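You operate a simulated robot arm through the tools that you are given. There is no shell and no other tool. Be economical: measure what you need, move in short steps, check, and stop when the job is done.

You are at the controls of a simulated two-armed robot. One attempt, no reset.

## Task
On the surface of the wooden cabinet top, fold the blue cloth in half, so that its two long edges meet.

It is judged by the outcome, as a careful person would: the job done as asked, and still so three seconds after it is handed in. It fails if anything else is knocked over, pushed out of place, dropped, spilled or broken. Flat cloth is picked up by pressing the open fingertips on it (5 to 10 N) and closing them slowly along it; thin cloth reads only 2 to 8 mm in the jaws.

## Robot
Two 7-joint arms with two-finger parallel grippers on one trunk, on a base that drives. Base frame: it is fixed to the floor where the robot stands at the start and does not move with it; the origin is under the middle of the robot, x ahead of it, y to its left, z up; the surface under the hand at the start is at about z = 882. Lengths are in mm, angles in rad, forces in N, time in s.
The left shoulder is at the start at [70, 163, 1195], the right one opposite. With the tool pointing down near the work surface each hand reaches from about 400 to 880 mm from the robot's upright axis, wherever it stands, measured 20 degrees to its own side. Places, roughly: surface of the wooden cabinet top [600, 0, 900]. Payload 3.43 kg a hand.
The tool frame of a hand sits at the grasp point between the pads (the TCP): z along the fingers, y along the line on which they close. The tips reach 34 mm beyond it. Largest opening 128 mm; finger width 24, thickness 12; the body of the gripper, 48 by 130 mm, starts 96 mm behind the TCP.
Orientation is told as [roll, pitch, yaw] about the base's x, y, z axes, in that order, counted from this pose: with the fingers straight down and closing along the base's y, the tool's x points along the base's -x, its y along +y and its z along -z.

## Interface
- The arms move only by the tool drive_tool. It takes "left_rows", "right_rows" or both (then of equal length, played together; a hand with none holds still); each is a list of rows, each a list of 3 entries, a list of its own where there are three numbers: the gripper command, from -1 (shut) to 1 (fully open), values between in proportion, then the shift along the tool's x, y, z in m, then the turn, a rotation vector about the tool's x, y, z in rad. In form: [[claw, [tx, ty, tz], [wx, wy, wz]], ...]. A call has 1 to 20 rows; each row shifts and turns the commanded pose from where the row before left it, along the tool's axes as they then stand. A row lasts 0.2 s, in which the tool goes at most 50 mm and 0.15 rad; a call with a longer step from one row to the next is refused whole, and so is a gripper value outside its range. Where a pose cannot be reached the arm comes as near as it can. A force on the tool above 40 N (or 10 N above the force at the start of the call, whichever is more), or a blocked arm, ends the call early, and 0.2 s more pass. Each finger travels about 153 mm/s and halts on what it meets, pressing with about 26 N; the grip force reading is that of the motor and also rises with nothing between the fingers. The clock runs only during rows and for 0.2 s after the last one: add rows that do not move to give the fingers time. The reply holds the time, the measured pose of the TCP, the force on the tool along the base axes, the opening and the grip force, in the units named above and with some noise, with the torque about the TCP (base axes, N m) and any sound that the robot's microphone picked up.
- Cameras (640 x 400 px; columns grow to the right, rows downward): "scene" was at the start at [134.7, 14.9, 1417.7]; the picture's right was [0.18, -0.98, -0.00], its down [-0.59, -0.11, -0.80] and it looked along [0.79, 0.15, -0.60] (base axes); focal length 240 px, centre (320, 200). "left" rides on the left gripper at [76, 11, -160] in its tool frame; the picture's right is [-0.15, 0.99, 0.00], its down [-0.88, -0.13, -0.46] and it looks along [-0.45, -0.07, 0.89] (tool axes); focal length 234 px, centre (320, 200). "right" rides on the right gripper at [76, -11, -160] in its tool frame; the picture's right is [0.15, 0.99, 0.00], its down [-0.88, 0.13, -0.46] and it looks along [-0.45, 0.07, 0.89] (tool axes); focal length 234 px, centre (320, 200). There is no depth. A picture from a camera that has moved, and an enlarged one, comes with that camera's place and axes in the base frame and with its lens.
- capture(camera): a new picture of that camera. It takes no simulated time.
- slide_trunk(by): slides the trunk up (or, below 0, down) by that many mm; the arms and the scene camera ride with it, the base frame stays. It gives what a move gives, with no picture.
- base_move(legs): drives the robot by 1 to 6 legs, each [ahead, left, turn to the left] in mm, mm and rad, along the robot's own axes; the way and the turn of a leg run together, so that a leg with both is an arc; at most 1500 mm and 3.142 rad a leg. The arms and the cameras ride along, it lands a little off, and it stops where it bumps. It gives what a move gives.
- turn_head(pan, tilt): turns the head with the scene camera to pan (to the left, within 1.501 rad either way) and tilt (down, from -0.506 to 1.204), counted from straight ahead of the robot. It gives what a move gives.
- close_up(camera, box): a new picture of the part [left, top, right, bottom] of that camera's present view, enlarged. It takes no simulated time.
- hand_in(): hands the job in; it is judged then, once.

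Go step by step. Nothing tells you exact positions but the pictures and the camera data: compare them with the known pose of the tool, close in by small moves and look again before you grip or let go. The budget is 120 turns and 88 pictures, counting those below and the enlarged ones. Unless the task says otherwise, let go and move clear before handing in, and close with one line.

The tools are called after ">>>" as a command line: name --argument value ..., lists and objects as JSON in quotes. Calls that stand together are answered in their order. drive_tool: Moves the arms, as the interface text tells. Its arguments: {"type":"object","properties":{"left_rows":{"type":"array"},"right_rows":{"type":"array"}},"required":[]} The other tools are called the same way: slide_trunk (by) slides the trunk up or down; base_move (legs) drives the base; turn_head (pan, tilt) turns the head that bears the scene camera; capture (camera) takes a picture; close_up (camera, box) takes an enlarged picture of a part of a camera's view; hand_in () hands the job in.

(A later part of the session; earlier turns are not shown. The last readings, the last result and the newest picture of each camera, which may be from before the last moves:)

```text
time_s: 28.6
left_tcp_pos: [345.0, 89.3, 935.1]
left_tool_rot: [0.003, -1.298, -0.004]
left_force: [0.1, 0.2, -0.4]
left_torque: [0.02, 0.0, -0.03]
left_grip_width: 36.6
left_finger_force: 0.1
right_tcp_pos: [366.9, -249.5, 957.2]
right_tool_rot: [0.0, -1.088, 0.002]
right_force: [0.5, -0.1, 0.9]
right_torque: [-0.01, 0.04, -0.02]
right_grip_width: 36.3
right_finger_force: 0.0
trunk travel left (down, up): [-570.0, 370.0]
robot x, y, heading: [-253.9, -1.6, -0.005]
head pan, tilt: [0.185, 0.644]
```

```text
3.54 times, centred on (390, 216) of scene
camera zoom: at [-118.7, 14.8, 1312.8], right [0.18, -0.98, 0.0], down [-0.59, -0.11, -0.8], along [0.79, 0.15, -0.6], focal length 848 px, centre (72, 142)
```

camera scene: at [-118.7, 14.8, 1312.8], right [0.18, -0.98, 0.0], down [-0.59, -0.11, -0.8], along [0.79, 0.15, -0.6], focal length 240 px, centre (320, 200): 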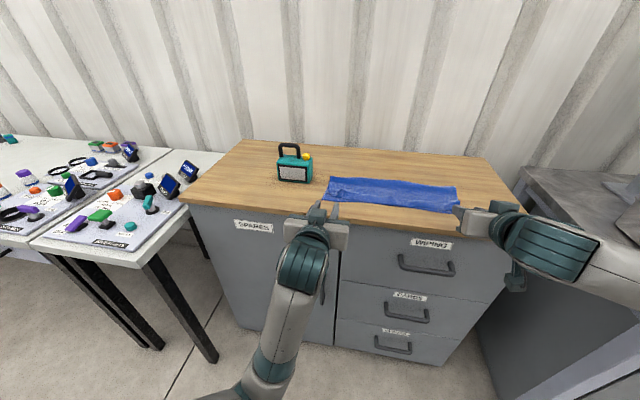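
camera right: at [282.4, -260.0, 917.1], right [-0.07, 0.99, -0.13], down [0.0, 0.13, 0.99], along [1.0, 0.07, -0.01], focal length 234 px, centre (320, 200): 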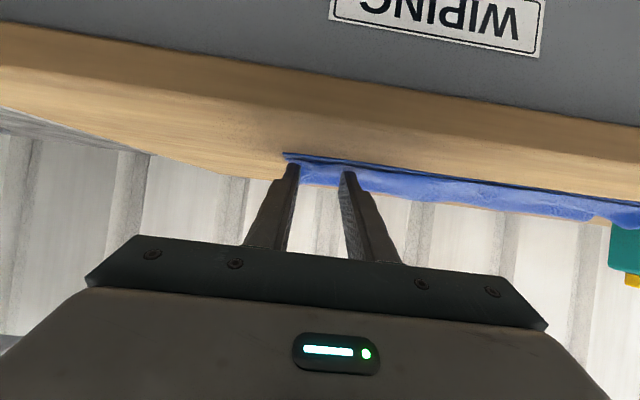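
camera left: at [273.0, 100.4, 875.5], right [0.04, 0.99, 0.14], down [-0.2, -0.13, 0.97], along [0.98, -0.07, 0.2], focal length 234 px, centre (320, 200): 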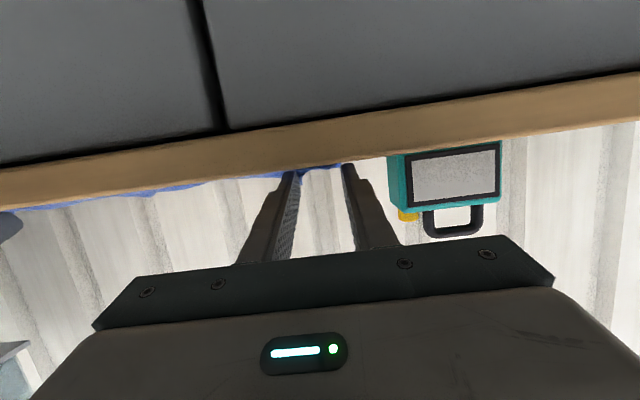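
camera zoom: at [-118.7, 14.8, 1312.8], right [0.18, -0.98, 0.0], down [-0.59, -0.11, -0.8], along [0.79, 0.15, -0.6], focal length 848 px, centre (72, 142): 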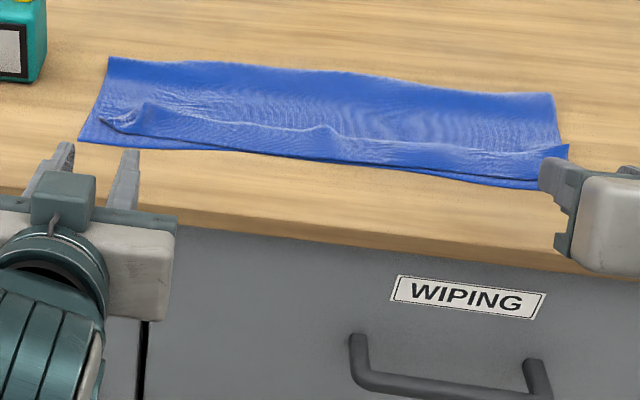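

The cloth is folded, but there is a ridge or hem near the edge. I'll raise the trunk to get the arms clear and look from higher up.

>>> slide_trunk --by 250

>>> base_move --legs '[[150, 0, 0]]'

>>> capture --camera "scene"

```text
time_s: 31.2
left_tcp_pos: [347.2, 88.3, 1183.8]
left_tool_rot: [0.002, -1.299, 0.001]
left_force: [-0.5, 0.1, 0.1]
left_torque: [-0.01, 0.01, -0.03]
left_grip_width: 36.3
left_finger_force: 0.0
right_tcp_pos: [367.8, -248.4, 1207.0]
right_tool_rot: [0.0, -1.089, -0.001]
right_force: [0.3, -0.5, -0.2]
right_torque: [0.01, -0.04, 0.0]
right_grip_width: 36.5
right_finger_force: 0.0
trunk travel left (down, up): [-820.0, 120.0]
robot x, y, heading: [-253.6, 1.1, -0.004]
head pan, tilt: [0.185, 0.644]
```

```text
time_s: 32.6
left_tcp_pos: [492.1, 89.3, 1185.4]
left_tool_rot: [0.001, -1.3, 0.002]
left_force: [-0.4, -0.6, 0.1]
left_torque: [0.01, -0.01, -0.02]
left_grip_width: 36.5
left_finger_force: 0.1
right_tcp_pos: [513.2, -248.7, 1208.4]
right_tool_rot: [-0.001, -1.09, 0.002]
right_force: [-0.7, -0.5, -0.8]
right_torque: [-0.02, -0.02, -0.02]
right_grip_width: 36.6
right_finger_force: 0.0
trunk travel left (down, up): [-820.0, 120.0]
robot x, y, heading: [-109.0, -2.7, -0.002]
head pan, tilt: [0.185, 0.644]
```

```text
54 pictures are left
camera scene: at [27.0, 15.3, 1562.9], right [0.19, -0.98, 0.0], down [-0.59, -0.11, -0.8], along [0.79, 0.15, -0.6], focal length 240 px, centre (320, 200)
```

scene: 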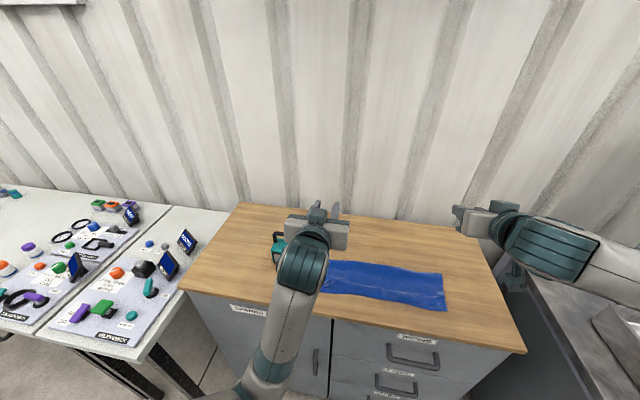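

I'll bring the hands back to vertical so they clear the view, then look closely.

>>> drive_tool --left_rows '[[-1, [0, 0, 0], [0, 0.144, 0]], [-1, [0, 0, 0], [0, 0.144, 0]], [-1, [0, 0, 0], [0, 0.144, 0]], [-1, [0, 0, 0], [0, 0.144, 0]], [-1, [0, 0, 0], [0, 0.144, 0]], [-1, [0, 0, 0], [0, 0.144, 0]], [-1, [0, 0, 0], [0, 0.144, 0]], [-1, [0, 0, 0], [0, 0.144, 0]], [-1, [0, 0, 0], [0, 0.148, 0]], [-1, [0, 0.03, 0], [0, 0, 0]], [-1, [0, 0.03, 0], [0, 0, 0]], [-1, [0, 0, 0], [0, 0, 0]]]' --right_rows '[[-1, [0, 0, 0], [0, 0.121, 0]], [-1, [0, 0, 0], [0, 0.121, 0]], [-1, [0, 0, 0], [0, 0.121, 0]], [-1, [0, 0, 0], [0, 0.121, 0]], [-1, [0, 0, 0], [0, 0.121, 0]], [-1, [0, 0, 0], [0, 0.121, 0]], [-1, [0, 0, 0], [0, 0.121, 0]], [-1, [0, 0, 0], [0, 0.121, 0]], [-1, [0, 0, 0], [0, 0.121, 0]], [-1, [0, 0, 0], [0, 0, 0]], [-1, [0, 0, 0], [0, 0, 0]], [-1, [0, 0, 0], [0, 0, 0]]]'

>>> capture --camera "scene"

>>> capture --camera "left"

>>> capture --camera "right"

```text
time_s: 33.6
left_tcp_pos: [520.2, 156.0, 1144.8]
left_tool_rot: [0.18, -0.765, -0.045]
left_force: [-0.3, 0.0, -0.3]
left_torque: [-0.04, 0.01, 0.0]
left_grip_width: 0.0
left_finger_force: 25.7
left hand out of reach, approached as far as the arm can: row 4
right_tcp_pos: [517.1, -247.1, 1208.4]
right_tool_rot: [0.0, -0.638, 0.0]
right_force: [-0.3, 0.4, 0.3]
right_torque: [-0.02, 0.03, -0.01]
right_grip_width: 0.2
right_finger_force: 25.9
trunk travel left (down, up): [-820.0, 120.0]
robot x, y, heading: [-109.0, -0.2, 0.001]
head pan, tilt: [0.185, 0.644]
stopped in row 4 (left hand): the arm was blocked; the commanded pose is now the measured one
```

```text
53 pictures are left
camera scene: at [30.4, 16.5, 1562.5], right [0.19, -0.98, 0.0], down [-0.59, -0.11, -0.8], along [0.78, 0.15, -0.6], focal length 240 px, centre (320, 200)
```

scene: 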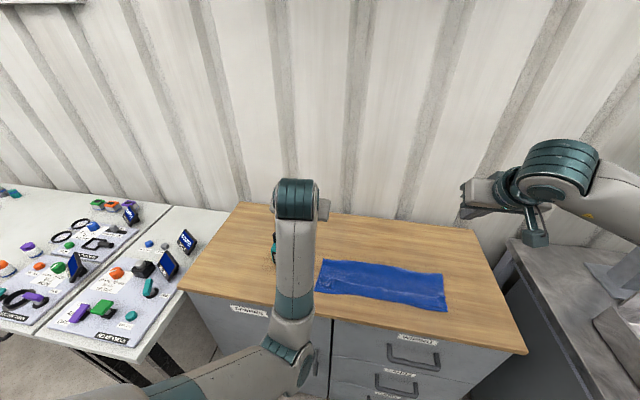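

```text
52 pictures are left
camera left: at [354.9, 145.6, 1206.9], right [0.03, 0.97, 0.23], down [0.33, -0.23, 0.92], along [0.94, 0.05, -0.33], focal length 234 px, centre (320, 200)
```

left: 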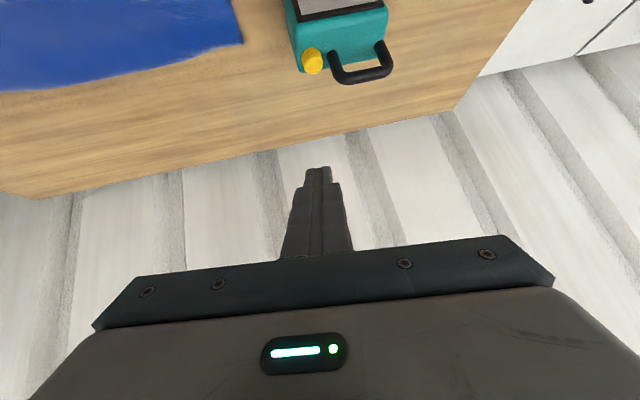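

```text
51 pictures are left
camera right: at [360.8, -258.6, 1289.9], right [-0.12, 0.99, -0.09], down [0.43, 0.13, 0.89], along [0.89, 0.07, -0.45], focal length 234 px, centre (320, 200)
```

right: 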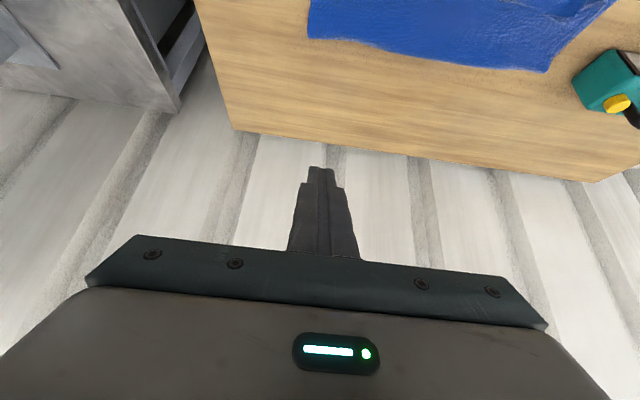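

The left arm hit an awkward configuration high above the table, and nothing on the table was touched. I'll zoom in on the cloth now.

>>> close_up --camera "scene" --box '[310, 245, 460, 325]'

>>> drive_tool --left_rows '[[-1, [-0.02, 0, 0.01], [0, 0, 0]], [-1, [-0.03, 0, 0.01], [0, 0, 0]], [-1, [-0.03, 0, 0.01], [0, 0, 0]], [-1, [-0.03, 0, 0.01], [0, 0, 0]], [-1, [0, 0, 0], [0, 0, 0]]]'

```text
4.27 times, centred on (385, 285) of scene
camera zoom: at [30.4, 16.5, 1562.5], right [0.19, -0.98, 0.0], down [-0.59, -0.11, -0.8], along [0.78, 0.15, -0.6], focal length 1022 px, centre (43, -163)
```

zoom: 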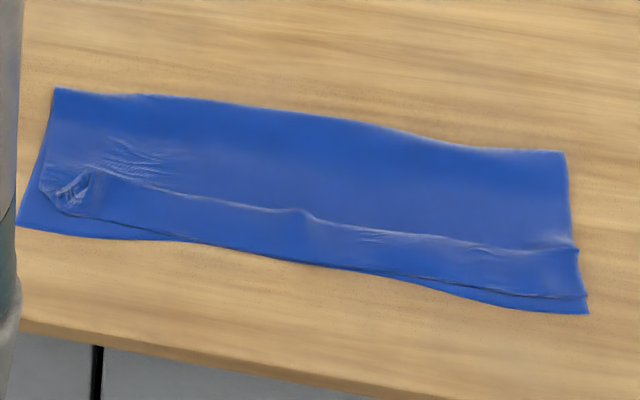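

```text
time_s: 34.8
left_tcp_pos: [624.1, 158.3, 1193.3]
left_tool_rot: [0.178, -0.764, -0.048]
left_force: [0.1, 0.2, 0.2]
left_torque: [0.06, -0.03, 0.02]
left_grip_width: 0.0
left_finger_force: 25.4
right_tcp_pos: [515.9, -247.5, 1207.3]
right_tool_rot: [0.0, -0.642, 0.003]
right_force: [-0.2, -0.1, 0.1]
right_torque: [0.0, 0.02, -0.01]
right_grip_width: 0.2
right_finger_force: 26.4
trunk travel left (down, up): [-820.0, 120.0]
robot x, y, heading: [-105.0, -1.1, 0.005]
head pan, tilt: [0.185, 0.644]
```

The fold is good overall. The near edges meet in the middle, but the right side is about 13 mm short and the left upper corner is tucked under by about 38 mm. I'll straighten the left hand so I can fix that corner.

>>> drive_tool --left_rows '[[-1, [0, 0, 0], [0.089, 0, 0]], [-1, [0, 0, 0], [0.089, 0, 0]], [-1, [0, 0, 0], [0, 0.127, 0]], [-1, [0, 0, 0], [0, 0.127, 0]], [-1, [0, 0, 0], [0, 0.127, 0]], [-1, [0, 0, 0], [0, 0.127, 0]], [-1, [0, 0, 0], [0, 0.127, 0]], [-1, [0, 0, 0], [0, 0.127, 0]], [-1, [0, 0, 0], [0, 0, -0.048]], [-1, [0, 0, 0], [0, 0, 0]]]' --right_rows '[[-1, [0, 0, 0], [0, 0.08, 0]], [-1, [0, 0, 0], [0, 0.08, 0]], [-1, [0, 0, 0], [0, 0.08, 0]], [-1, [0, 0, 0], [0, 0.08, 0]], [-1, [0, 0, 0], [0, 0.08, 0]], [-1, [0, 0, 0], [0, 0.08, 0]], [-1, [0, 0, 0], [0, 0.08, 0]], [-1, [0, 0, 0], [0, 0.08, 0]], [-1, [0, 0, 0], [0, 0, 0]], [-1, [0, 0, 0], [0, 0, 0]]]'

>>> capture --camera "left"

>>> capture --camera "scene"

```text
time_s: 37.0
left_tcp_pos: [670.3, 165.3, 1171.4]
left_tool_rot: [0.001, -0.002, 0.003]
left_force: [-0.9, -0.3, 0.0]
left_torque: [-0.02, 0.0, 0.02]
left_grip_width: 0.1
left_finger_force: 25.7
left hand out of reach, approached as far as the arm can: row 4, 5, 6, 7
right_tcp_pos: [514.6, -248.3, 1208.2]
right_tool_rot: [0.001, -0.001, 0.002]
right_force: [-0.3, 0.0, 0.4]
right_torque: [0.02, 0.03, 0.0]
right_grip_width: 0.2
right_finger_force: 26.0
trunk travel left (down, up): [-820.0, 120.0]
robot x, y, heading: [-106.9, 2.1, 0.007]
head pan, tilt: [0.185, 0.644]
```

```text
49 pictures are left
camera left: at [596.9, 175.1, 1330.8], right [0.14, 0.99, 0.0], down [0.88, -0.13, 0.46], along [0.45, -0.06, -0.89], focal length 234 px, centre (320, 200)
```

left: 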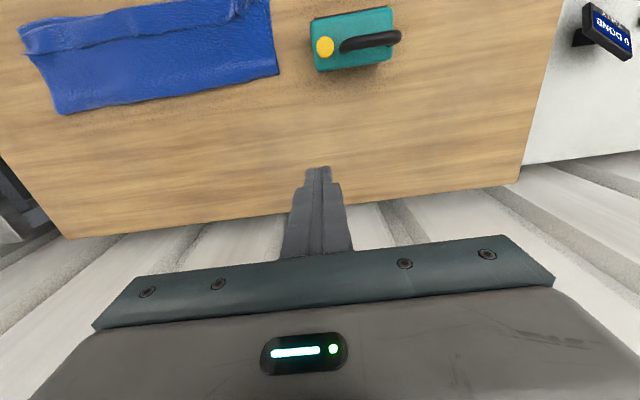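

```text
48 pictures are left
camera scene: at [29.0, 15.3, 1562.7], right [0.19, -0.98, 0.0], down [-0.59, -0.11, -0.8], along [0.79, 0.15, -0.6], focal length 240 px, centre (320, 200)
```

scene: 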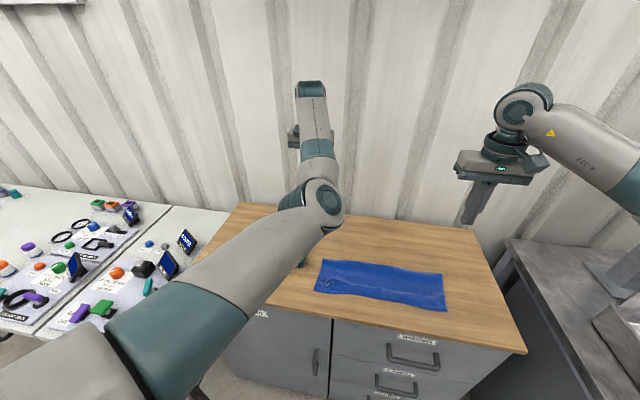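

The left hand is vertical again. I'll lower the trunk back to its starting height, then bring the left hand over the near-left corner to look.

>>> slide_trunk --by -120

>>> drive_tool --left_rows '[[-1, [0.03, -0.012, 0], [0, 0, 0]], [-1, [0.03, -0.012, 0], [0, 0, 0]], [-1, [0.03, -0.012, 0], [0, 0, 0]], [-1, [0.03, -0.012, 0], [0, 0, 0]], [-1, [0.03, -0.012, 0], [0, 0, 0]], [-1, [0, 0, 0], [0, 0, 0]]]'

>>> capture --camera "left"

>>> capture --camera "scene"

```text
time_s: 38.5
left_tcp_pos: [670.5, 164.1, 1051.0]
left_tool_rot: [0.003, -0.006, 0.003]
left_force: [-0.5, -0.4, 0.0]
left_torque: [0.01, 0.01, -0.01]
left_grip_width: 0.0
left_finger_force: 26.0
right_tcp_pos: [515.8, -247.0, 1088.0]
right_tool_rot: [0.0, -0.002, 0.002]
right_force: [0.1, -0.7, 0.5]
right_torque: [0.0, 0.01, -0.02]
right_grip_width: 0.0
right_finger_force: 25.8
trunk travel left (down, up): [-700.0, 240.0]
robot x, y, heading: [-106.2, -2.9, 0.002]
head pan, tilt: [0.185, 0.644]
```

```text
time_s: 39.9
left_tcp_pos: [669.7, 145.2, 1032.8]
left_tool_rot: [0.001, -0.004, 0.005]
left_force: [0.0, -1.4, 0.9]
left_torque: [0.01, 0.03, -0.03]
left_grip_width: 0.0
left_finger_force: 26.1
left hand out of reach, approached as far as the arm can: row 1, 2, 3, 4, 5
right_tcp_pos: [514.4, -247.9, 1088.4]
right_tool_rot: [0.001, 0.001, 0.003]
right_force: [0.3, 0.6, 0.2]
right_torque: [0.0, -0.03, -0.01]
right_grip_width: 0.1
right_finger_force: 26.4
trunk travel left (down, up): [-700.0, 240.0]
robot x, y, heading: [-103.8, -1.0, 0.008]
head pan, tilt: [0.185, 0.644]
```

```text
47 pictures are left
camera left: at [594.5, 154.4, 1192.2], right [0.14, 0.99, 0.0], down [0.88, -0.13, 0.46], along [0.45, -0.06, -0.89], focal length 234 px, centre (320, 200)
```

left: 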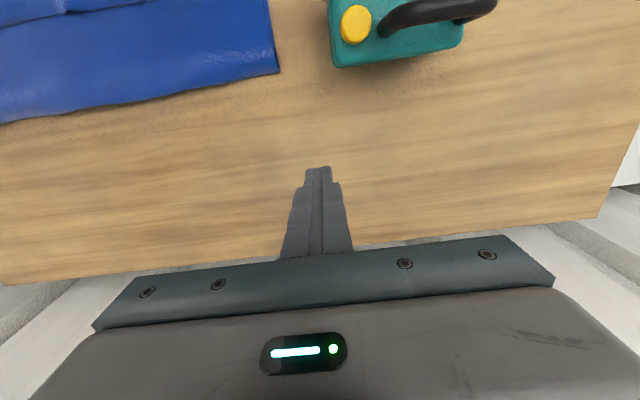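

```text
46 pictures are left
camera scene: at [29.1, 15.4, 1442.7], right [0.19, -0.98, 0.0], down [-0.59, -0.11, -0.8], along [0.79, 0.15, -0.6], focal length 240 px, centre (320, 200)
```

scene: 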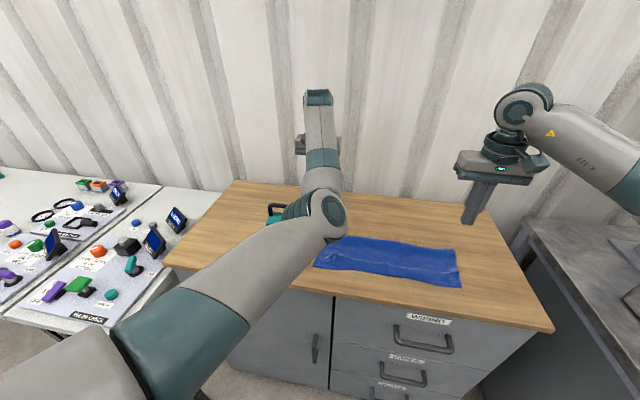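

The left arm is at a joint limit with its elbow turned inward. I'll try unwinding it by moving the hand outward, away from the can.

>>> drive_tool --left_rows '[[-1, [0, 0.03, -0.02], [0, 0, 0]], [-1, [0, 0.04, -0.02], [0, 0, 0]], [-1, [0, 0.04, -0.02], [0, 0, 0]], [-1, [0, 0.04, 0], [0, 0, 0]], [-1, [0, 0.04, 0], [0, 0, 0]], [-1, [0, 0, 0], [0, 0, 0]]]'

>>> capture --camera "scene"

```text
time_s: 41.3
left_tcp_pos: [666.0, 331.4, 1095.9]
left_tool_rot: [0.002, -0.004, 0.002]
left_force: [-0.3, -0.3, -0.2]
left_torque: [0.01, -0.03, 0.01]
left_grip_width: 0.0
left_finger_force: 26.0
right_tcp_pos: [515.3, -249.1, 1087.4]
right_tool_rot: [0.0, 0.001, 0.001]
right_force: [-1.0, -0.2, 0.0]
right_torque: [0.05, -0.02, 0.01]
right_grip_width: 0.0
right_finger_force: 26.0
trunk travel left (down, up): [-700.0, 240.0]
robot x, y, heading: [-106.1, -1.9, -0.003]
head pan, tilt: [0.185, 0.644]
```

```text
45 pictures are left
camera scene: at [29.0, 14.1, 1442.7], right [0.19, -0.98, 0.0], down [-0.59, -0.11, -0.8], along [0.79, 0.15, -0.6], focal length 240 px, centre (320, 200)
```

scene: 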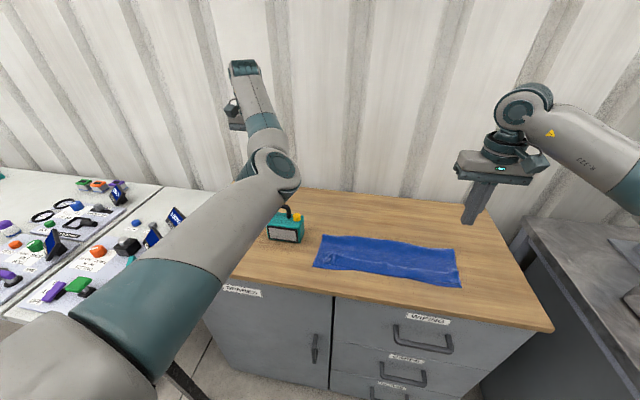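

The left arm is now clear of the work. I'll use the right hand for the fixes, starting with a close look at the cloth.

>>> close_up --camera "scene" --box '[300, 225, 390, 285]'

>>> drive_tool --right_rows '[[-1, [0.005, 0.04, 0], [0, 0, 0]], [-1, [0.005, 0.04, 0], [0, 0, 0]], [-1, [0.005, 0.04, 0], [0, 0, 0]], [-1, [0.005, 0.04, 0], [0, 0, 0]], [-1, [0.005, 0.04, 0], [0, 0, 0]], [-1, [0.005, 0.04, 0], [0, 0, 0]], [-1, [0.005, 0.04, 0], [0, 0, 0]], [-1, [0.005, 0.03, 0], [0, 0, 0]], [-1, [0, 0, 0], [0, 0, 0]]]'

>>> capture --camera "right"

```text
6.67 times, centred on (345, 255) of scene
camera zoom: at [29.0, 14.1, 1442.7], right [0.19, -0.98, 0.0], down [-0.59, -0.11, -0.8], along [0.79, 0.15, -0.6], focal length 1597 px, centre (153, -167)
```

zoom: 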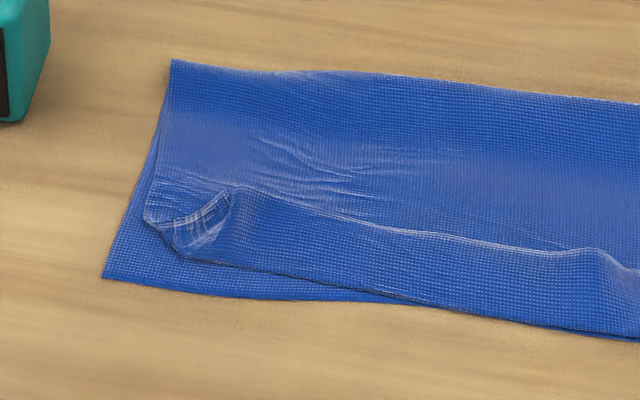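

```text
time_s: 43.3
left_tcp_pos: [665.9, 331.8, 1094.1]
left_tool_rot: [0.002, -0.003, 0.003]
left_force: [0.1, 0.5, 0.5]
left_torque: [0.01, -0.03, 0.0]
left_grip_width: 0.1
left_finger_force: 25.5
right_tcp_pos: [474.8, 62.9, 1087.6]
right_tool_rot: [0.0, 0.0, 0.004]
right_force: [-0.7, -0.1, 0.5]
right_torque: [0.04, 0.02, 0.02]
right_grip_width: 0.0
right_finger_force: 25.5
trunk travel left (down, up): [-700.0, 240.0]
robot x, y, heading: [-103.7, -0.8, 0.001]
head pan, tilt: [0.185, 0.644]
```

```text
43 pictures are left
camera right: at [399.6, 50.8, 1245.8], right [-0.15, 0.99, 0.0], down [0.88, 0.13, 0.46], along [0.45, 0.07, -0.89], focal length 234 px, centre (320, 200)
```

right: 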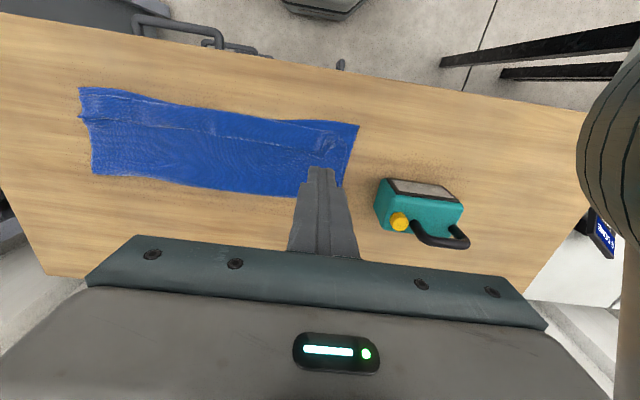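

The upper-left corner has a standing ruck near (482,73). I'll hover the right hand, slightly open, over it and look from close up.

>>> drive_tool --right_rows '[[-0.4, [-0.003, 0.008, 0.04], [0, 0, 0]], [-0.4, [0, 0, 0.04], [0, 0, 0]], [-0.4, [0, 0, 0.04], [0, 0, 0]], [-0.4, [0, 0, 0.02], [0, 0, 0]], [-0.4, [0, 0, 0], [0, 0, 0]]]'

>>> close_up --camera "right" --box '[200, 60, 440, 210]'

```text
time_s: 44.5
left_tcp_pos: [664.4, 333.7, 1094.3]
left_tool_rot: [0.002, -0.004, 0.004]
left_force: [0.0, 0.5, -0.3]
left_torque: [0.0, 0.0, 0.02]
left_grip_width: 0.0
left_finger_force: 25.9
right_tcp_pos: [477.9, 70.7, 946.0]
right_tool_rot: [0.0, -0.001, 0.004]
right_force: [0.3, -0.6, 0.1]
right_torque: [0.02, 0.0, 0.04]
right_grip_width: 38.4
right_finger_force: 0.2
trunk travel left (down, up): [-700.0, 240.0]
robot x, y, heading: [-105.8, -0.5, -0.0]
head pan, tilt: [0.185, 0.644]
```

```text
2.67 times, centred on (320, 135) of right
camera zoom: at [401.3, 58.8, 1104.7], right [-0.15, 0.99, 0.0], down [0.88, 0.13, 0.46], along [0.45, 0.07, -0.89], focal length 624 px, centre (320, 373)
```

zoom: 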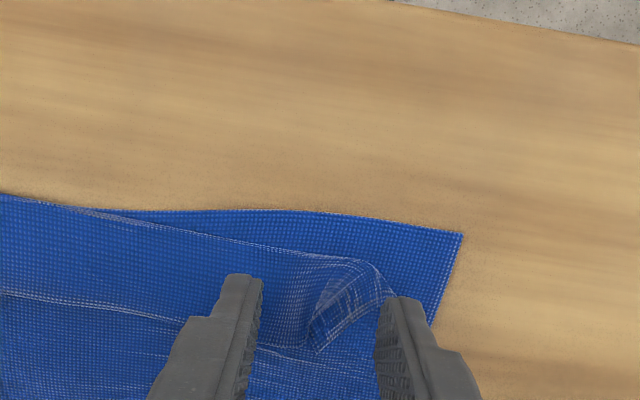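

The crumple sits right between the fingers. I'll centre on it, come down to just above the lower layer, pinch only the raised cloth, and look.

>>> drive_tool --right_rows '[[-0.4, [0, 0.006, 0.012], [0, 0, 0]], [-0.4, [0, 0, 0.012], [0, 0, 0]], [-0.55, [0, 0, 0], [0, 0, 0]], [-0.7, [0, 0, 0], [0, 0, 0]], [-0.85, [0, 0, 0], [0, 0, 0]], [-1, [0, 0, 0], [0, 0, 0]], [-1, [0, 0, 0], [0, 0, 0]]]'

>>> close_up --camera "right" --box '[200, 60, 440, 210]'

```text
time_s: 46.1
left_tcp_pos: [665.0, 332.9, 1094.7]
left_tool_rot: [0.002, -0.004, 0.004]
left_force: [-0.4, 0.1, 0.2]
left_torque: [-0.02, 0.01, 0.01]
left_grip_width: 0.0
left_finger_force: 26.2
right_tcp_pos: [478.2, 77.2, 922.7]
right_tool_rot: [0.002, -0.001, 0.002]
right_force: [1.1, -0.9, 9.1]
right_torque: [-0.12, 0.03, 0.02]
right_grip_width: 5.2
right_finger_force: 25.8
trunk travel left (down, up): [-700.0, 240.0]
robot x, y, heading: [-104.6, -1.7, 0.002]
head pan, tilt: [0.185, 0.644]
```

```text
2.67 times, centred on (320, 135) of right
camera zoom: at [401.4, 64.9, 1082.6], right [-0.15, 0.99, 0.0], down [0.88, 0.13, 0.46], along [0.45, 0.07, -0.89], focal length 624 px, centre (320, 373)
```

zoom: 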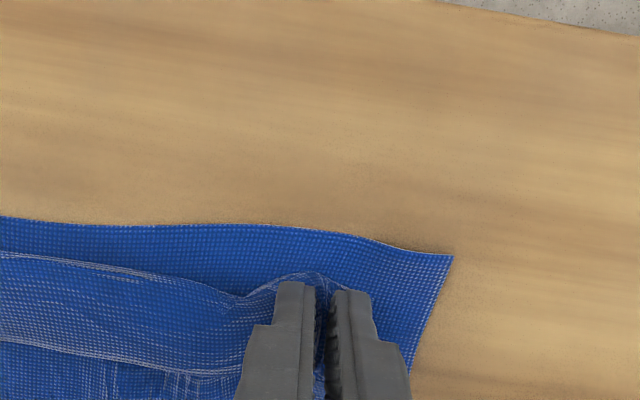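

I have the raised cloth, 5 mm of the upper layer including its edge. I'll lift slightly and pull it about 17 mm towards the near edge and a little outward.

>>> drive_tool --right_rows '[[-1, [0, 0, -0.008], [0, 0, 0]], [-1, [0.005, 0.001, -0.004], [0, 0, 0]], [-1, [0.006, 0.002, 0], [0, 0, 0]], [-1, [0.006, 0.002, 0], [0, 0, 0]], [-1, [0, 0, 0], [0, 0, 0]]]'

>>> close_up --camera "right" --box '[200, 60, 440, 210]'

>>> close_up --camera "scene" --box '[300, 215, 480, 300]'

```text
time_s: 47.3
left_tcp_pos: [665.3, 332.1, 1094.6]
left_tool_rot: [0.002, -0.001, 0.003]
left_force: [0.6, 0.2, 0.9]
left_torque: [-0.02, 0.0, 0.01]
left_grip_width: 0.1
left_finger_force: 26.3
right_tcp_pos: [460.3, 80.2, 934.1]
right_tool_rot: [0.001, 0.0, 0.003]
right_force: [0.2, 0.0, 0.6]
right_torque: [0.02, 0.07, 0.01]
right_grip_width: 2.7
right_finger_force: 26.0
trunk travel left (down, up): [-700.0, 240.0]
robot x, y, heading: [-106.7, -4.0, -0.0]
head pan, tilt: [0.185, 0.644]
```

```text
2.67 times, centred on (320, 135) of right
camera zoom: at [384.7, 69.3, 1094.2], right [-0.15, 0.99, 0.0], down [0.88, 0.13, 0.46], along [0.45, 0.07, -0.89], focal length 624 px, centre (320, 373)
```

zoom: 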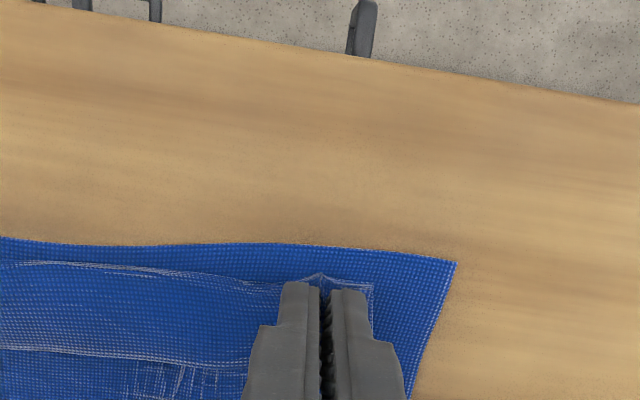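

```text
3.56 times, centred on (390, 258) of scene
camera zoom: at [29.1, 15.4, 1442.7], right [0.19, -0.98, 0.0], down [-0.59, -0.11, -0.8], along [0.79, 0.15, -0.6], focal length 852 px, centre (71, -4)
```

zoom: 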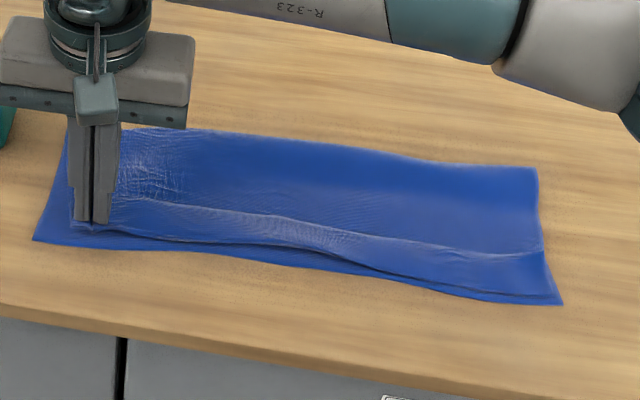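

That pull worked: the corner is held cleanly. I'll pull another 7 mm out and 8 mm left, lower it, then open slowly while moving outward.

>>> drive_tool --right_rows '[[-1, [0.004, 0.004, 0], [0, 0, 0]], [-1, [0.004, 0.004, 0], [0, 0, 0]], [-1, [0, 0, 0.006], [0, 0, 0]], [-1, [0, 0, 0.006], [0, 0, 0]], [-1, [0, 0, 0.003], [0, 0, 0]], [-0.94, [0, 0.0015, 0], [0, 0, 0]], [-0.88, [0, 0.002, 0], [0, 0, 0]], [-0.82, [0, 0.002, 0], [0, 0, 0]], [-0.76, [0, 0.002, 0], [0, 0, 0]], [-0.7, [0, 0.002, 0], [0, 0, 0]], [-0.64, [0, 0.002, 0], [0, 0, 0]], [-0.58, [0, 0.002, 0], [0, 0, 0]], [-0.58, [0, 0, 0], [0, 0, 0]], [-0.58, [0, 0, -0.01], [0, 0, 0]], [-0.58, [0, 0, -0.03], [0, 0, 0]], [-0.58, [0, 0, -0.03], [0, 0, 0]], [-0.58, [0, 0, 0], [0, 0, 0]]]'

>>> close_up --camera "right" --box '[160, 50, 480, 250]'

>>> close_up --camera "scene" --box '[300, 215, 480, 300]'

```text
time_s: 50.9
left_tcp_pos: [666.6, 333.2, 1093.5]
left_tool_rot: [0.001, -0.003, 0.005]
left_force: [-0.8, 0.5, -0.1]
left_torque: [-0.03, -0.01, 0.02]
left_grip_width: 0.0
left_finger_force: 25.7
right_tcp_pos: [453.4, 98.2, 988.5]
right_tool_rot: [-0.003, 0.002, -0.003]
right_force: [0.3, 0.8, 0.7]
right_torque: [0.0, -0.01, 0.02]
right_grip_width: 27.0
right_finger_force: 0.0
trunk travel left (down, up): [-700.0, 240.0]
robot x, y, heading: [-106.9, 0.3, 0.007]
head pan, tilt: [0.185, 0.644]
```

```text
2.00 times, centred on (320, 150) of right
camera zoom: at [378.1, 87.7, 1148.2], right [-0.14, 0.99, 0.0], down [0.88, 0.13, 0.45], along [0.45, 0.06, -0.89], focal length 468 px, centre (320, 300)
```

zoom: 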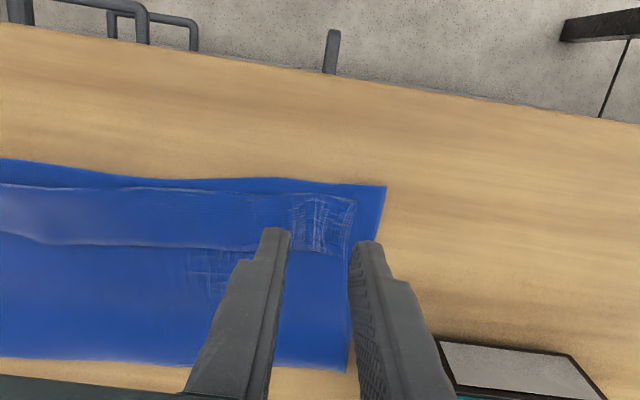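

```text
3.56 times, centred on (390, 258) of scene
camera zoom: at [29.5, 15.6, 1442.6], right [0.19, -0.98, 0.0], down [-0.59, -0.11, -0.8], along [0.79, 0.15, -0.6], focal length 852 px, centre (71, -4)
```

zoom: 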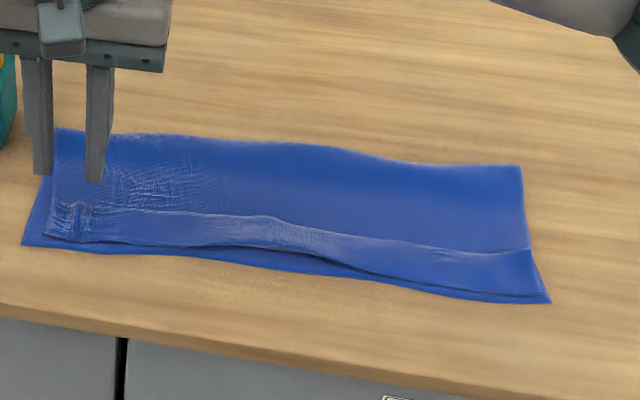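

The corner is now flat. What's left is an edge offset of about 10 mm, held in a shallow wave in the upper layer. I'll smooth that wave towards the near edge with light, wide-open fingertips, starting on the right side.

>>> drive_tool --right_rows '[[-0.58, [-0.0132, -0.04, 0], [0, 0, 0]], [-0.58, [-0.0132, -0.04, 0], [0, 0, 0]], [-0.2, [-0.0132, -0.04, 0], [0, 0, 0]], [0, [-0.0132, -0.04, 0], [0, 0, 0]], [0.3, [-0.0132, -0.04, 0], [0, 0, 0]], [0.6, [-0.0132, -0.04, 0], [0, 0, 0]], [0.7, [-0.0132, -0.04, 0.02], [0, 0, 0]], [0.7, [0, 0, 0.025], [0, 0, 0]], [0.7, [0, 0, 0.015], [0, 0, 0]], [0.7, [0, 0, 0.004], [0, 0, 0]], [0.7, [0, 0, 0], [0, 0, 0]]]'

>>> capture --camera "right"

```text
time_s: 53.3
left_tcp_pos: [665.1, 333.5, 1093.7]
left_tool_rot: [0.003, -0.001, 0.004]
left_force: [0.8, 0.7, -0.2]
left_torque: [0.01, 0.02, 0.0]
left_grip_width: 0.1
left_finger_force: 25.7
right_tcp_pos: [546.4, -176.0, 926.9]
right_tool_rot: [0.0, 0.001, 0.004]
right_force: [-0.2, -0.2, 0.4]
right_torque: [0.0, 0.01, 0.01]
right_grip_width: 108.8
right_finger_force: 0.1
trunk travel left (down, up): [-700.0, 240.0]
robot x, y, heading: [-105.8, -0.7, 0.002]
head pan, tilt: [0.185, 0.644]
```

```text
36 pictures are left
camera right: at [471.1, -188.5, 1085.7], right [-0.15, 0.99, 0.0], down [0.88, 0.13, 0.46], along [0.45, 0.07, -0.89], focal length 234 px, centre (320, 200)
```

right: 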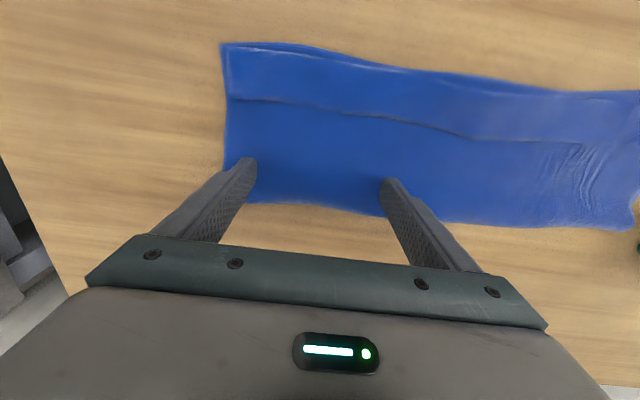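

Good view: the ridge runs about 35 mm inside the edge. I'll touch down lightly and sweep towards the near edge.

>>> drive_tool --right_rows '[[0.7, [0, 0, 0.004], [0, 0, 0]], [0.7, [0, 0, 0.002], [0, 0, 0]], [0.7, [0, 0, 0], [0, 0, 0]]]'

```text
time_s: 54.1
left_tcp_pos: [665.4, 332.2, 1093.3]
left_tool_rot: [0.001, -0.002, 0.004]
left_force: [0.6, 0.5, 1.3]
left_torque: [0.03, 0.01, -0.01]
left_grip_width: 0.1
left_finger_force: 26.2
right_tcp_pos: [546.4, -178.6, 920.4]
right_tool_rot: [-0.002, 0.0, 0.001]
right_force: [0.2, -0.8, 0.1]
right_torque: [0.02, 0.04, 0.03]
right_grip_width: 108.9
right_finger_force: 0.0
trunk travel left (down, up): [-700.0, 240.0]
robot x, y, heading: [-107.8, -3.7, -0.001]
head pan, tilt: [0.185, 0.644]
```

>>> drive_tool --right_rows '[[0.7, [0, 0, 0.001], [0, 0, 0]], [0.7, [0.006, 0, 0], [0, 0, 0]], [0.7, [0.006, 0, 0], [0, 0, 0]], [0.7, [0.006, 0, 0], [0, 0, 0]], [0.7, [0.006, 0, 0], [0, 0, 0]], [0.7, [0.006, 0, 0], [0, 0, 0]], [0.7, [0.006, 0, 0], [0, 0, 0]], [0.7, [0, 0, 0], [0, 0, 0]]]'

>>> capture --camera "right"

```text
time_s: 55.9
left_tcp_pos: [665.8, 333.1, 1093.9]
left_tool_rot: [0.002, -0.002, 0.005]
left_force: [0.0, -0.2, -0.7]
left_torque: [-0.01, 0.0, -0.02]
left_grip_width: 0.0
left_finger_force: 26.6
right_tcp_pos: [510.7, -176.7, 920.4]
right_tool_rot: [-0.001, 0.001, 0.001]
right_force: [-0.1, 0.1, 0.1]
right_torque: [0.0, 0.0, -0.03]
right_grip_width: 108.8
right_finger_force: 0.0
trunk travel left (down, up): [-700.0, 240.0]
robot x, y, heading: [-106.3, -0.1, 0.004]
head pan, tilt: [0.185, 0.644]
```

```text
35 pictures are left
camera right: at [434.1, -187.8, 1079.2], right [-0.15, 0.99, 0.0], down [0.88, 0.13, 0.46], along [0.45, 0.07, -0.89], focal length 234 px, centre (320, 200)
```

right: 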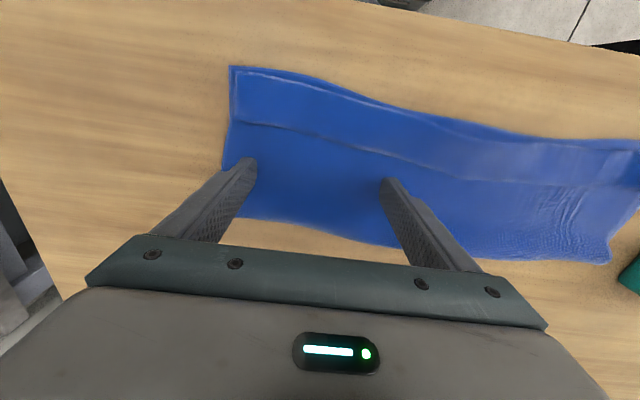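

There's no force yet, so I was just above the cloth. I'll go 2 mm lower and sweep across the ridge.

>>> drive_tool --right_rows '[[0.7, [0, 0, 0.0015], [0, 0, 0]], [0.7, [0, 0, 0.001], [0, 0, 0]], [0.7, [0.006, 0, 0], [0, 0, 0]], [0.7, [0.006, 0, 0], [0, 0, 0]], [0.7, [0.006, 0, 0], [0, 0, 0]], [0.7, [0.006, 0, 0], [0, 0, 0]], [0.7, [0.004, 0, 0], [0, 0, 0]], [0.7, [0, 0, 0], [0, 0, 0]]]'

>>> capture --camera "right"

```text
time_s: 57.7
left_tcp_pos: [664.4, 333.6, 1094.6]
left_tool_rot: [0.003, -0.004, 0.003]
left_force: [0.6, 0.3, -0.5]
left_torque: [-0.03, -0.03, -0.02]
left_grip_width: 0.0
left_finger_force: 25.6
right_tcp_pos: [481.5, -177.9, 917.6]
right_tool_rot: [0.0, -0.003, 0.002]
right_force: [5.9, 1.3, 19.3]
right_torque: [-0.89, -0.12, 0.21]
right_grip_width: 108.5
right_finger_force: 0.1
trunk travel left (down, up): [-700.0, 240.0]
robot x, y, heading: [-107.3, 1.5, 0.0]
head pan, tilt: [0.185, 0.644]
```

```text
34 pictures are left
camera right: at [405.3, -189.0, 1077.1], right [-0.15, 0.99, 0.0], down [0.88, 0.13, 0.46], along [0.45, 0.07, -0.89], focal length 234 px, centre (320, 200)
```

right: 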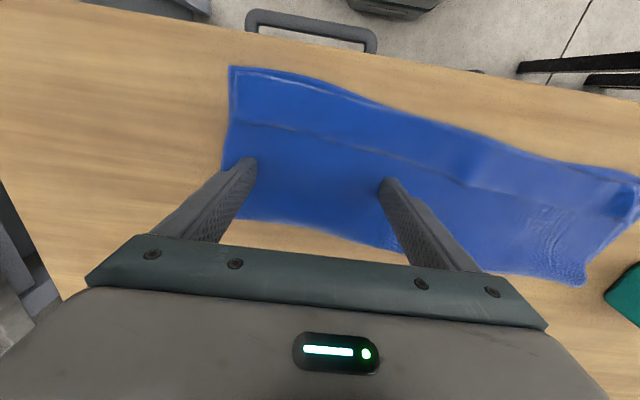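

The whole cloth slid as a unit, so sweeping doesn't work. I'll drag it back the same way to keep it away from the front edge.

>>> drive_tool --right_rows '[[0.7, [-0.004, 0, -0.0007], [0, 0, 0]], [0.7, [-0.006, 0, 0], [0, 0, 0]], [0.7, [-0.006, 0, 0], [0, 0, 0]], [0.7, [-0.006, 0, 0], [0, 0, 0]], [0.7, [-0.006, 0, 0], [0, 0, 0]], [0.7, [-0.004, 0, 0], [0, 0, 0]], [0.7, [0, 0, 0], [0, 0, 0]], [0.7, [0, 0, -0.015], [0, 0, 0]], [0.7, [0, 0, -0.03], [0, 0, 0]], [0.7, [0, 0, -0.04], [0, 0, 0]], [0.7, [0, 0, -0.04], [0, 0, 0]], [0.7, [-0.04, 0, -0.03], [0, 0, 0]], [0.7, [-0.04, 0, 0], [0, 0, 0]], [0.7, [-0.03, 0, 0], [0, 0, 0]], [0.7, [0, 0, 0], [0, 0, 0]]]'

>>> capture --camera "right"

>>> close_up --camera "scene" --box '[300, 215, 480, 310]'

```text
time_s: 60.9
left_tcp_pos: [665.2, 333.2, 1094.3]
left_tool_rot: [0.002, -0.003, 0.002]
left_force: [0.2, 0.2, -0.4]
left_torque: [0.02, 0.02, 0.03]
left_grip_width: 0.0
left_finger_force: 26.3
right_tcp_pos: [625.2, -181.0, 1073.9]
right_tool_rot: [0.0, -0.001, 0.001]
right_force: [0.6, -0.5, -0.4]
right_torque: [-0.02, 0.01, 0.0]
right_grip_width: 108.7
right_finger_force: 0.0
trunk travel left (down, up): [-700.0, 240.0]
robot x, y, heading: [-107.5, 2.5, 0.004]
head pan, tilt: [0.185, 0.644]
```

```text
33 pictures are left
camera right: at [548.7, -191.2, 1232.9], right [-0.15, 0.99, 0.0], down [0.88, 0.13, 0.46], along [0.45, 0.07, -0.89], focal length 234 px, centre (320, 200)
```

right: 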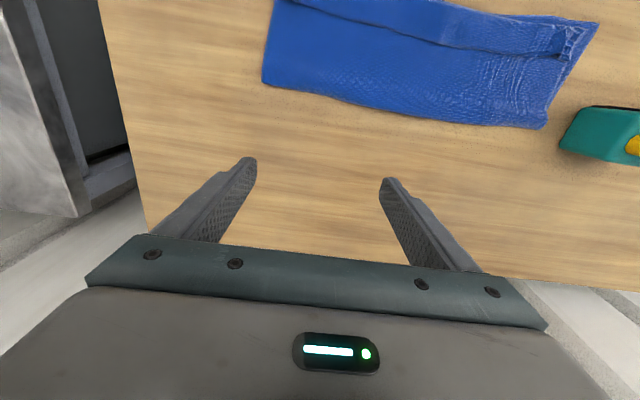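

```text
3.56 times, centred on (390, 262) of scene
camera zoom: at [28.9, 15.1, 1442.7], right [0.19, -0.98, 0.0], down [-0.59, -0.11, -0.8], along [0.79, 0.15, -0.6], focal length 852 px, centre (71, -22)
```

zoom: 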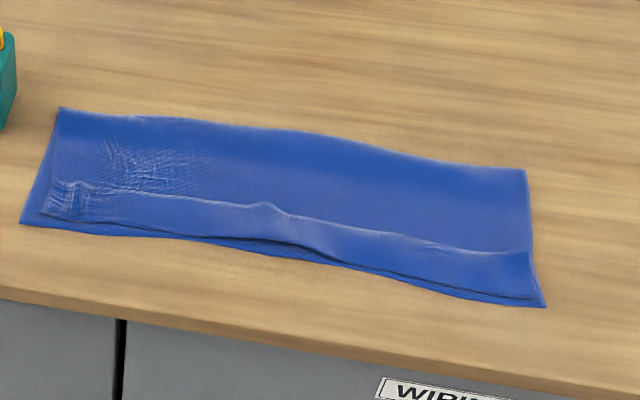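

The cloth is back in place. The offset is about 7 mm on the right and 13 mm on the left, where a small ruck still stands. One more pinch-and-pull on the left ruck should close that.

>>> drive_tool --right_rows '[[0.2, [0.0206, 0.0346, 0], [0, 0, 0]], [-0.4, [0.0206, 0.0346, 0], [0, 0, 0]], [-0.4, [0.0206, 0.0346, 0], [0, 0, 0]], [-0.4, [0.0206, 0.0346, 0], [0, 0, 0]], [-0.4, [0.0206, 0.0346, 0], [0, 0, 0]], [-0.4, [0.0206, 0.0346, 0], [0, 0, 0]], [-0.4, [0.0206, 0.0346, 0.03], [0, 0, 0]], [-0.4, [0.0206, 0.0346, 0.04], [0, 0, 0]], [-0.4, [0, 0, 0.04], [0, 0, 0]], [-0.4, [0, 0, 0.02], [0, 0, 0]], [-0.4, [0, 0, 0], [0, 0, 0]]]'

>>> close_up --camera "right" --box '[200, 60, 440, 210]'

```text
refused: row 7 steps farther than a row can; nothing moved
```

```text
2.67 times, centred on (320, 135) of right
camera zoom: at [548.7, -191.2, 1232.9], right [-0.15, 0.99, 0.0], down [0.88, 0.13, 0.46], along [0.45, 0.07, -0.89], focal length 624 px, centre (320, 373)
```

zoom: 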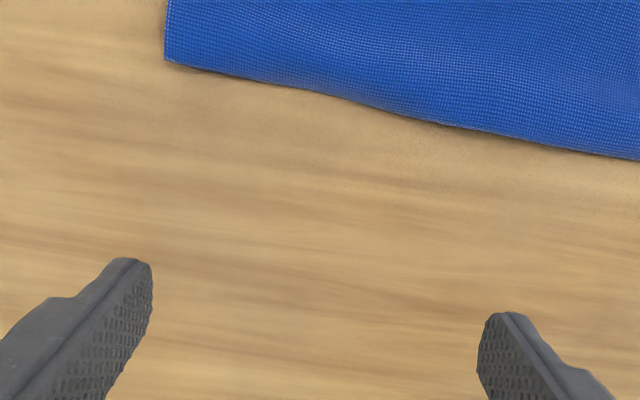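

That step was too long and was refused, so nothing moved. I'll repeat it with smaller steps.

>>> drive_tool --right_rows '[[0.2, [0.0206, 0.0346, 0], [0, 0, 0]], [-0.4, [0.0206, 0.0346, 0], [0, 0, 0]], [-0.4, [0.0206, 0.0346, 0], [0, 0, 0]], [-0.4, [0.0206, 0.0346, 0], [0, 0, 0]], [-0.4, [0.0206, 0.0346, 0], [0, 0, 0]], [-0.4, [0.0206, 0.0346, 0], [0, 0, 0]], [-0.4, [0.0206, 0.0346, 0], [0, 0, 0]], [-0.4, [0.0206, 0.0346, 0], [0, 0, 0]], [-0.4, [0, 0, 0.045], [0, 0, 0]], [-0.4, [0, 0, 0.045], [0, 0, 0]], [-0.4, [0, 0, 0.04], [0, 0, 0]], [-0.4, [0, 0, 0], [0, 0, 0]]]'

>>> close_up --camera "right" --box '[200, 60, 440, 210]'

```text
time_s: 62.7
left_tcp_pos: [665.0, 338.1, 1092.9]
left_tool_rot: [0.001, -0.004, 0.009]
left_force: [-0.1, 0.7, 0.3]
left_torque: [0.03, -0.01, 0.01]
left_grip_width: 0.0
left_finger_force: 26.2
right_tcp_pos: [462.8, 93.1, 1073.2]
right_tool_rot: [-0.006, -0.003, -0.01]
right_force: [-0.8, -3.8, 0.2]
right_torque: [0.66, -0.13, 0.16]
right_grip_width: 38.4
right_finger_force: 0.1
trunk travel left (down, up): [-700.0, 240.0]
robot x, y, heading: [-108.9, 2.1, 0.002]
head pan, tilt: [0.185, 0.644]
stopped in row 9 (right hand): the force on the tool passed its limit at 50 N (the readings are from after the stop); the commanded pose is now the measured one
```

```text
2.67 times, centred on (320, 135) of right
camera zoom: at [387.2, 83.6, 1231.9], right [-0.14, 0.99, -0.01], down [0.88, 0.12, 0.46], along [0.45, 0.06, -0.89], focal length 624 px, centre (320, 373)
```

zoom: 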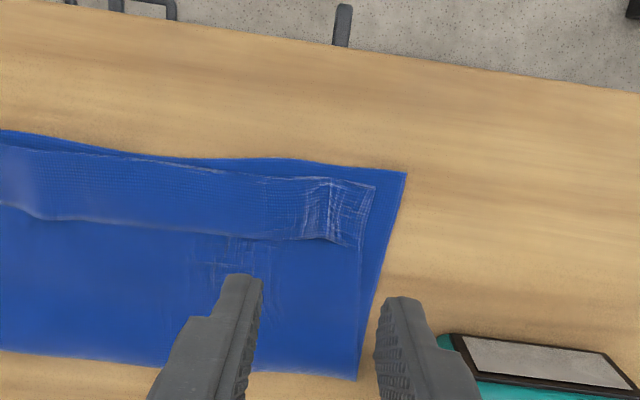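

The right hand brushed the left arm at this height, and nothing on the table is affected. I'll back off, move the left arm further outward and check.

>>> drive_tool --right_rows '[[-0.4, [0, -0.02, 0], [0, 0, 0]], [-0.4, [0, -0.02, 0], [0, 0, 0]], [-0.4, [0, 0, 0], [0, 0, 0]]]'

>>> drive_tool --left_rows '[[-1, [0, 0.03, -0.01], [0, 0, 0]], [-1, [0, 0.03, -0.01], [0, 0, 0]], [-1, [0, 0.03, 0], [0, 0, 0]], [-1, [0, 0, 0], [0, 0, 0]]]'

>>> capture --camera "scene"

```text
time_s: 63.5
left_tcp_pos: [664.3, 337.1, 1093.0]
left_tool_rot: [0.003, -0.001, 0.01]
left_force: [-0.3, -0.4, 0.0]
left_torque: [-0.04, 0.0, 0.0]
left_grip_width: 0.0
left_finger_force: 25.9
right_tcp_pos: [462.8, 53.6, 1072.4]
right_tool_rot: [-0.003, -0.001, -0.011]
right_force: [0.1, 0.6, 0.6]
right_torque: [-0.05, -0.03, 0.01]
right_grip_width: 38.4
right_finger_force: 0.0
trunk travel left (down, up): [-700.0, 240.0]
robot x, y, heading: [-108.2, 1.7, -0.001]
head pan, tilt: [0.185, 0.644]
```

```text
time_s: 64.5
left_tcp_pos: [666.8, 425.9, 1113.2]
left_tool_rot: [0.002, -0.001, 0.008]
left_force: [-0.3, 0.0, -0.1]
left_torque: [0.04, 0.02, 0.0]
left_grip_width: 0.0
left_finger_force: 25.6
right_tcp_pos: [462.3, 52.3, 1072.5]
right_tool_rot: [-0.003, -0.003, -0.011]
right_force: [-0.4, -0.1, -0.3]
right_torque: [0.01, -0.01, -0.01]
right_grip_width: 38.4
right_finger_force: 0.0
trunk travel left (down, up): [-700.0, 240.0]
robot x, y, heading: [-106.0, -1.5, 0.003]
head pan, tilt: [0.185, 0.644]
```

```text
29 pictures are left
camera scene: at [29.2, 14.6, 1442.7], right [0.19, -0.98, 0.0], down [-0.59, -0.11, -0.8], along [0.79, 0.15, -0.6], focal length 240 px, centre (320, 200)
```

scene: 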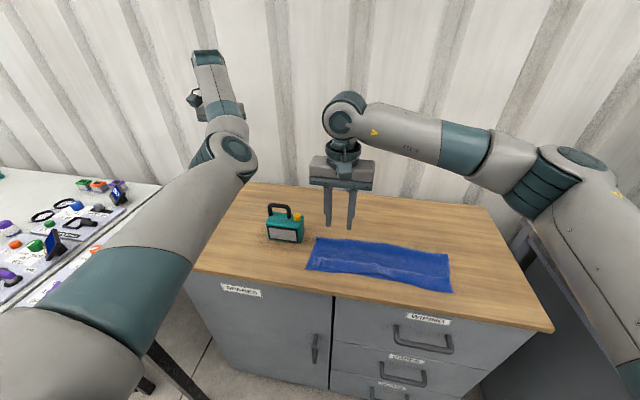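

There's good clearance now. The ruck is at about (461,99), so I'll descend over it, pinch, pull 9 mm towards the near edge and 8 mm outward, and release while spreading.

>>> drive_tool --right_rows '[[-0.5, [0, 0.023, 0.03], [0, 0, 0.01]], [-0.5, [0, 0.023, 0.03], [0, 0, 0]], [-0.5, [0, 0, 0.04], [0, 0, 0]], [-0.5, [0, 0, 0.03], [0, 0, 0]], [-0.5, [0, 0, 0.01], [0, 0, 0]], [-0.5, [0, 0, 0.008], [0, 0, 0]], [-0.5, [0, 0, 0], [0, 0, 0]]]'

>>> close_up --camera "right" --box '[200, 60, 440, 210]'

```text
time_s: 66.1
left_tcp_pos: [664.7, 428.1, 1114.5]
left_tool_rot: [0.002, -0.001, 0.009]
left_force: [0.0, -0.3, 0.5]
left_torque: [-0.01, 0.0, -0.03]
left_grip_width: 0.0
left_finger_force: 26.3
right_tcp_pos: [464.8, 98.6, 924.1]
right_tool_rot: [-0.005, -0.005, -0.021]
right_force: [-0.2, 0.4, 1.0]
right_torque: [0.02, 0.01, 0.01]
right_grip_width: 32.0
right_finger_force: 0.0
trunk travel left (down, up): [-700.0, 240.0]
robot x, y, heading: [-106.2, -0.2, -0.002]
head pan, tilt: [0.185, 0.644]
```

```text
2.67 times, centred on (320, 135) of right
camera zoom: at [388.3, 89.4, 1084.0], right [-0.13, 0.99, 0.0], down [0.88, 0.11, 0.46], along [0.46, 0.05, -0.89], focal length 624 px, centre (320, 373)
```

zoom: 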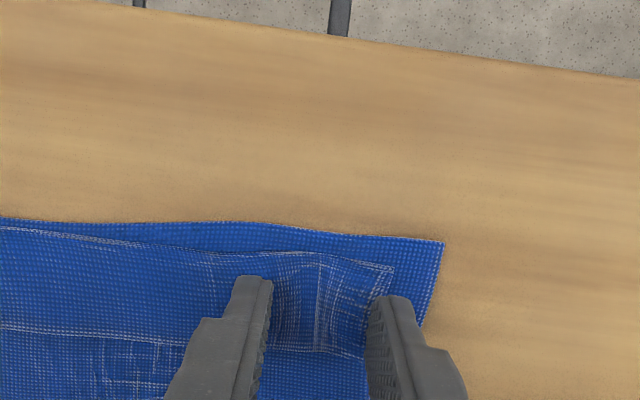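

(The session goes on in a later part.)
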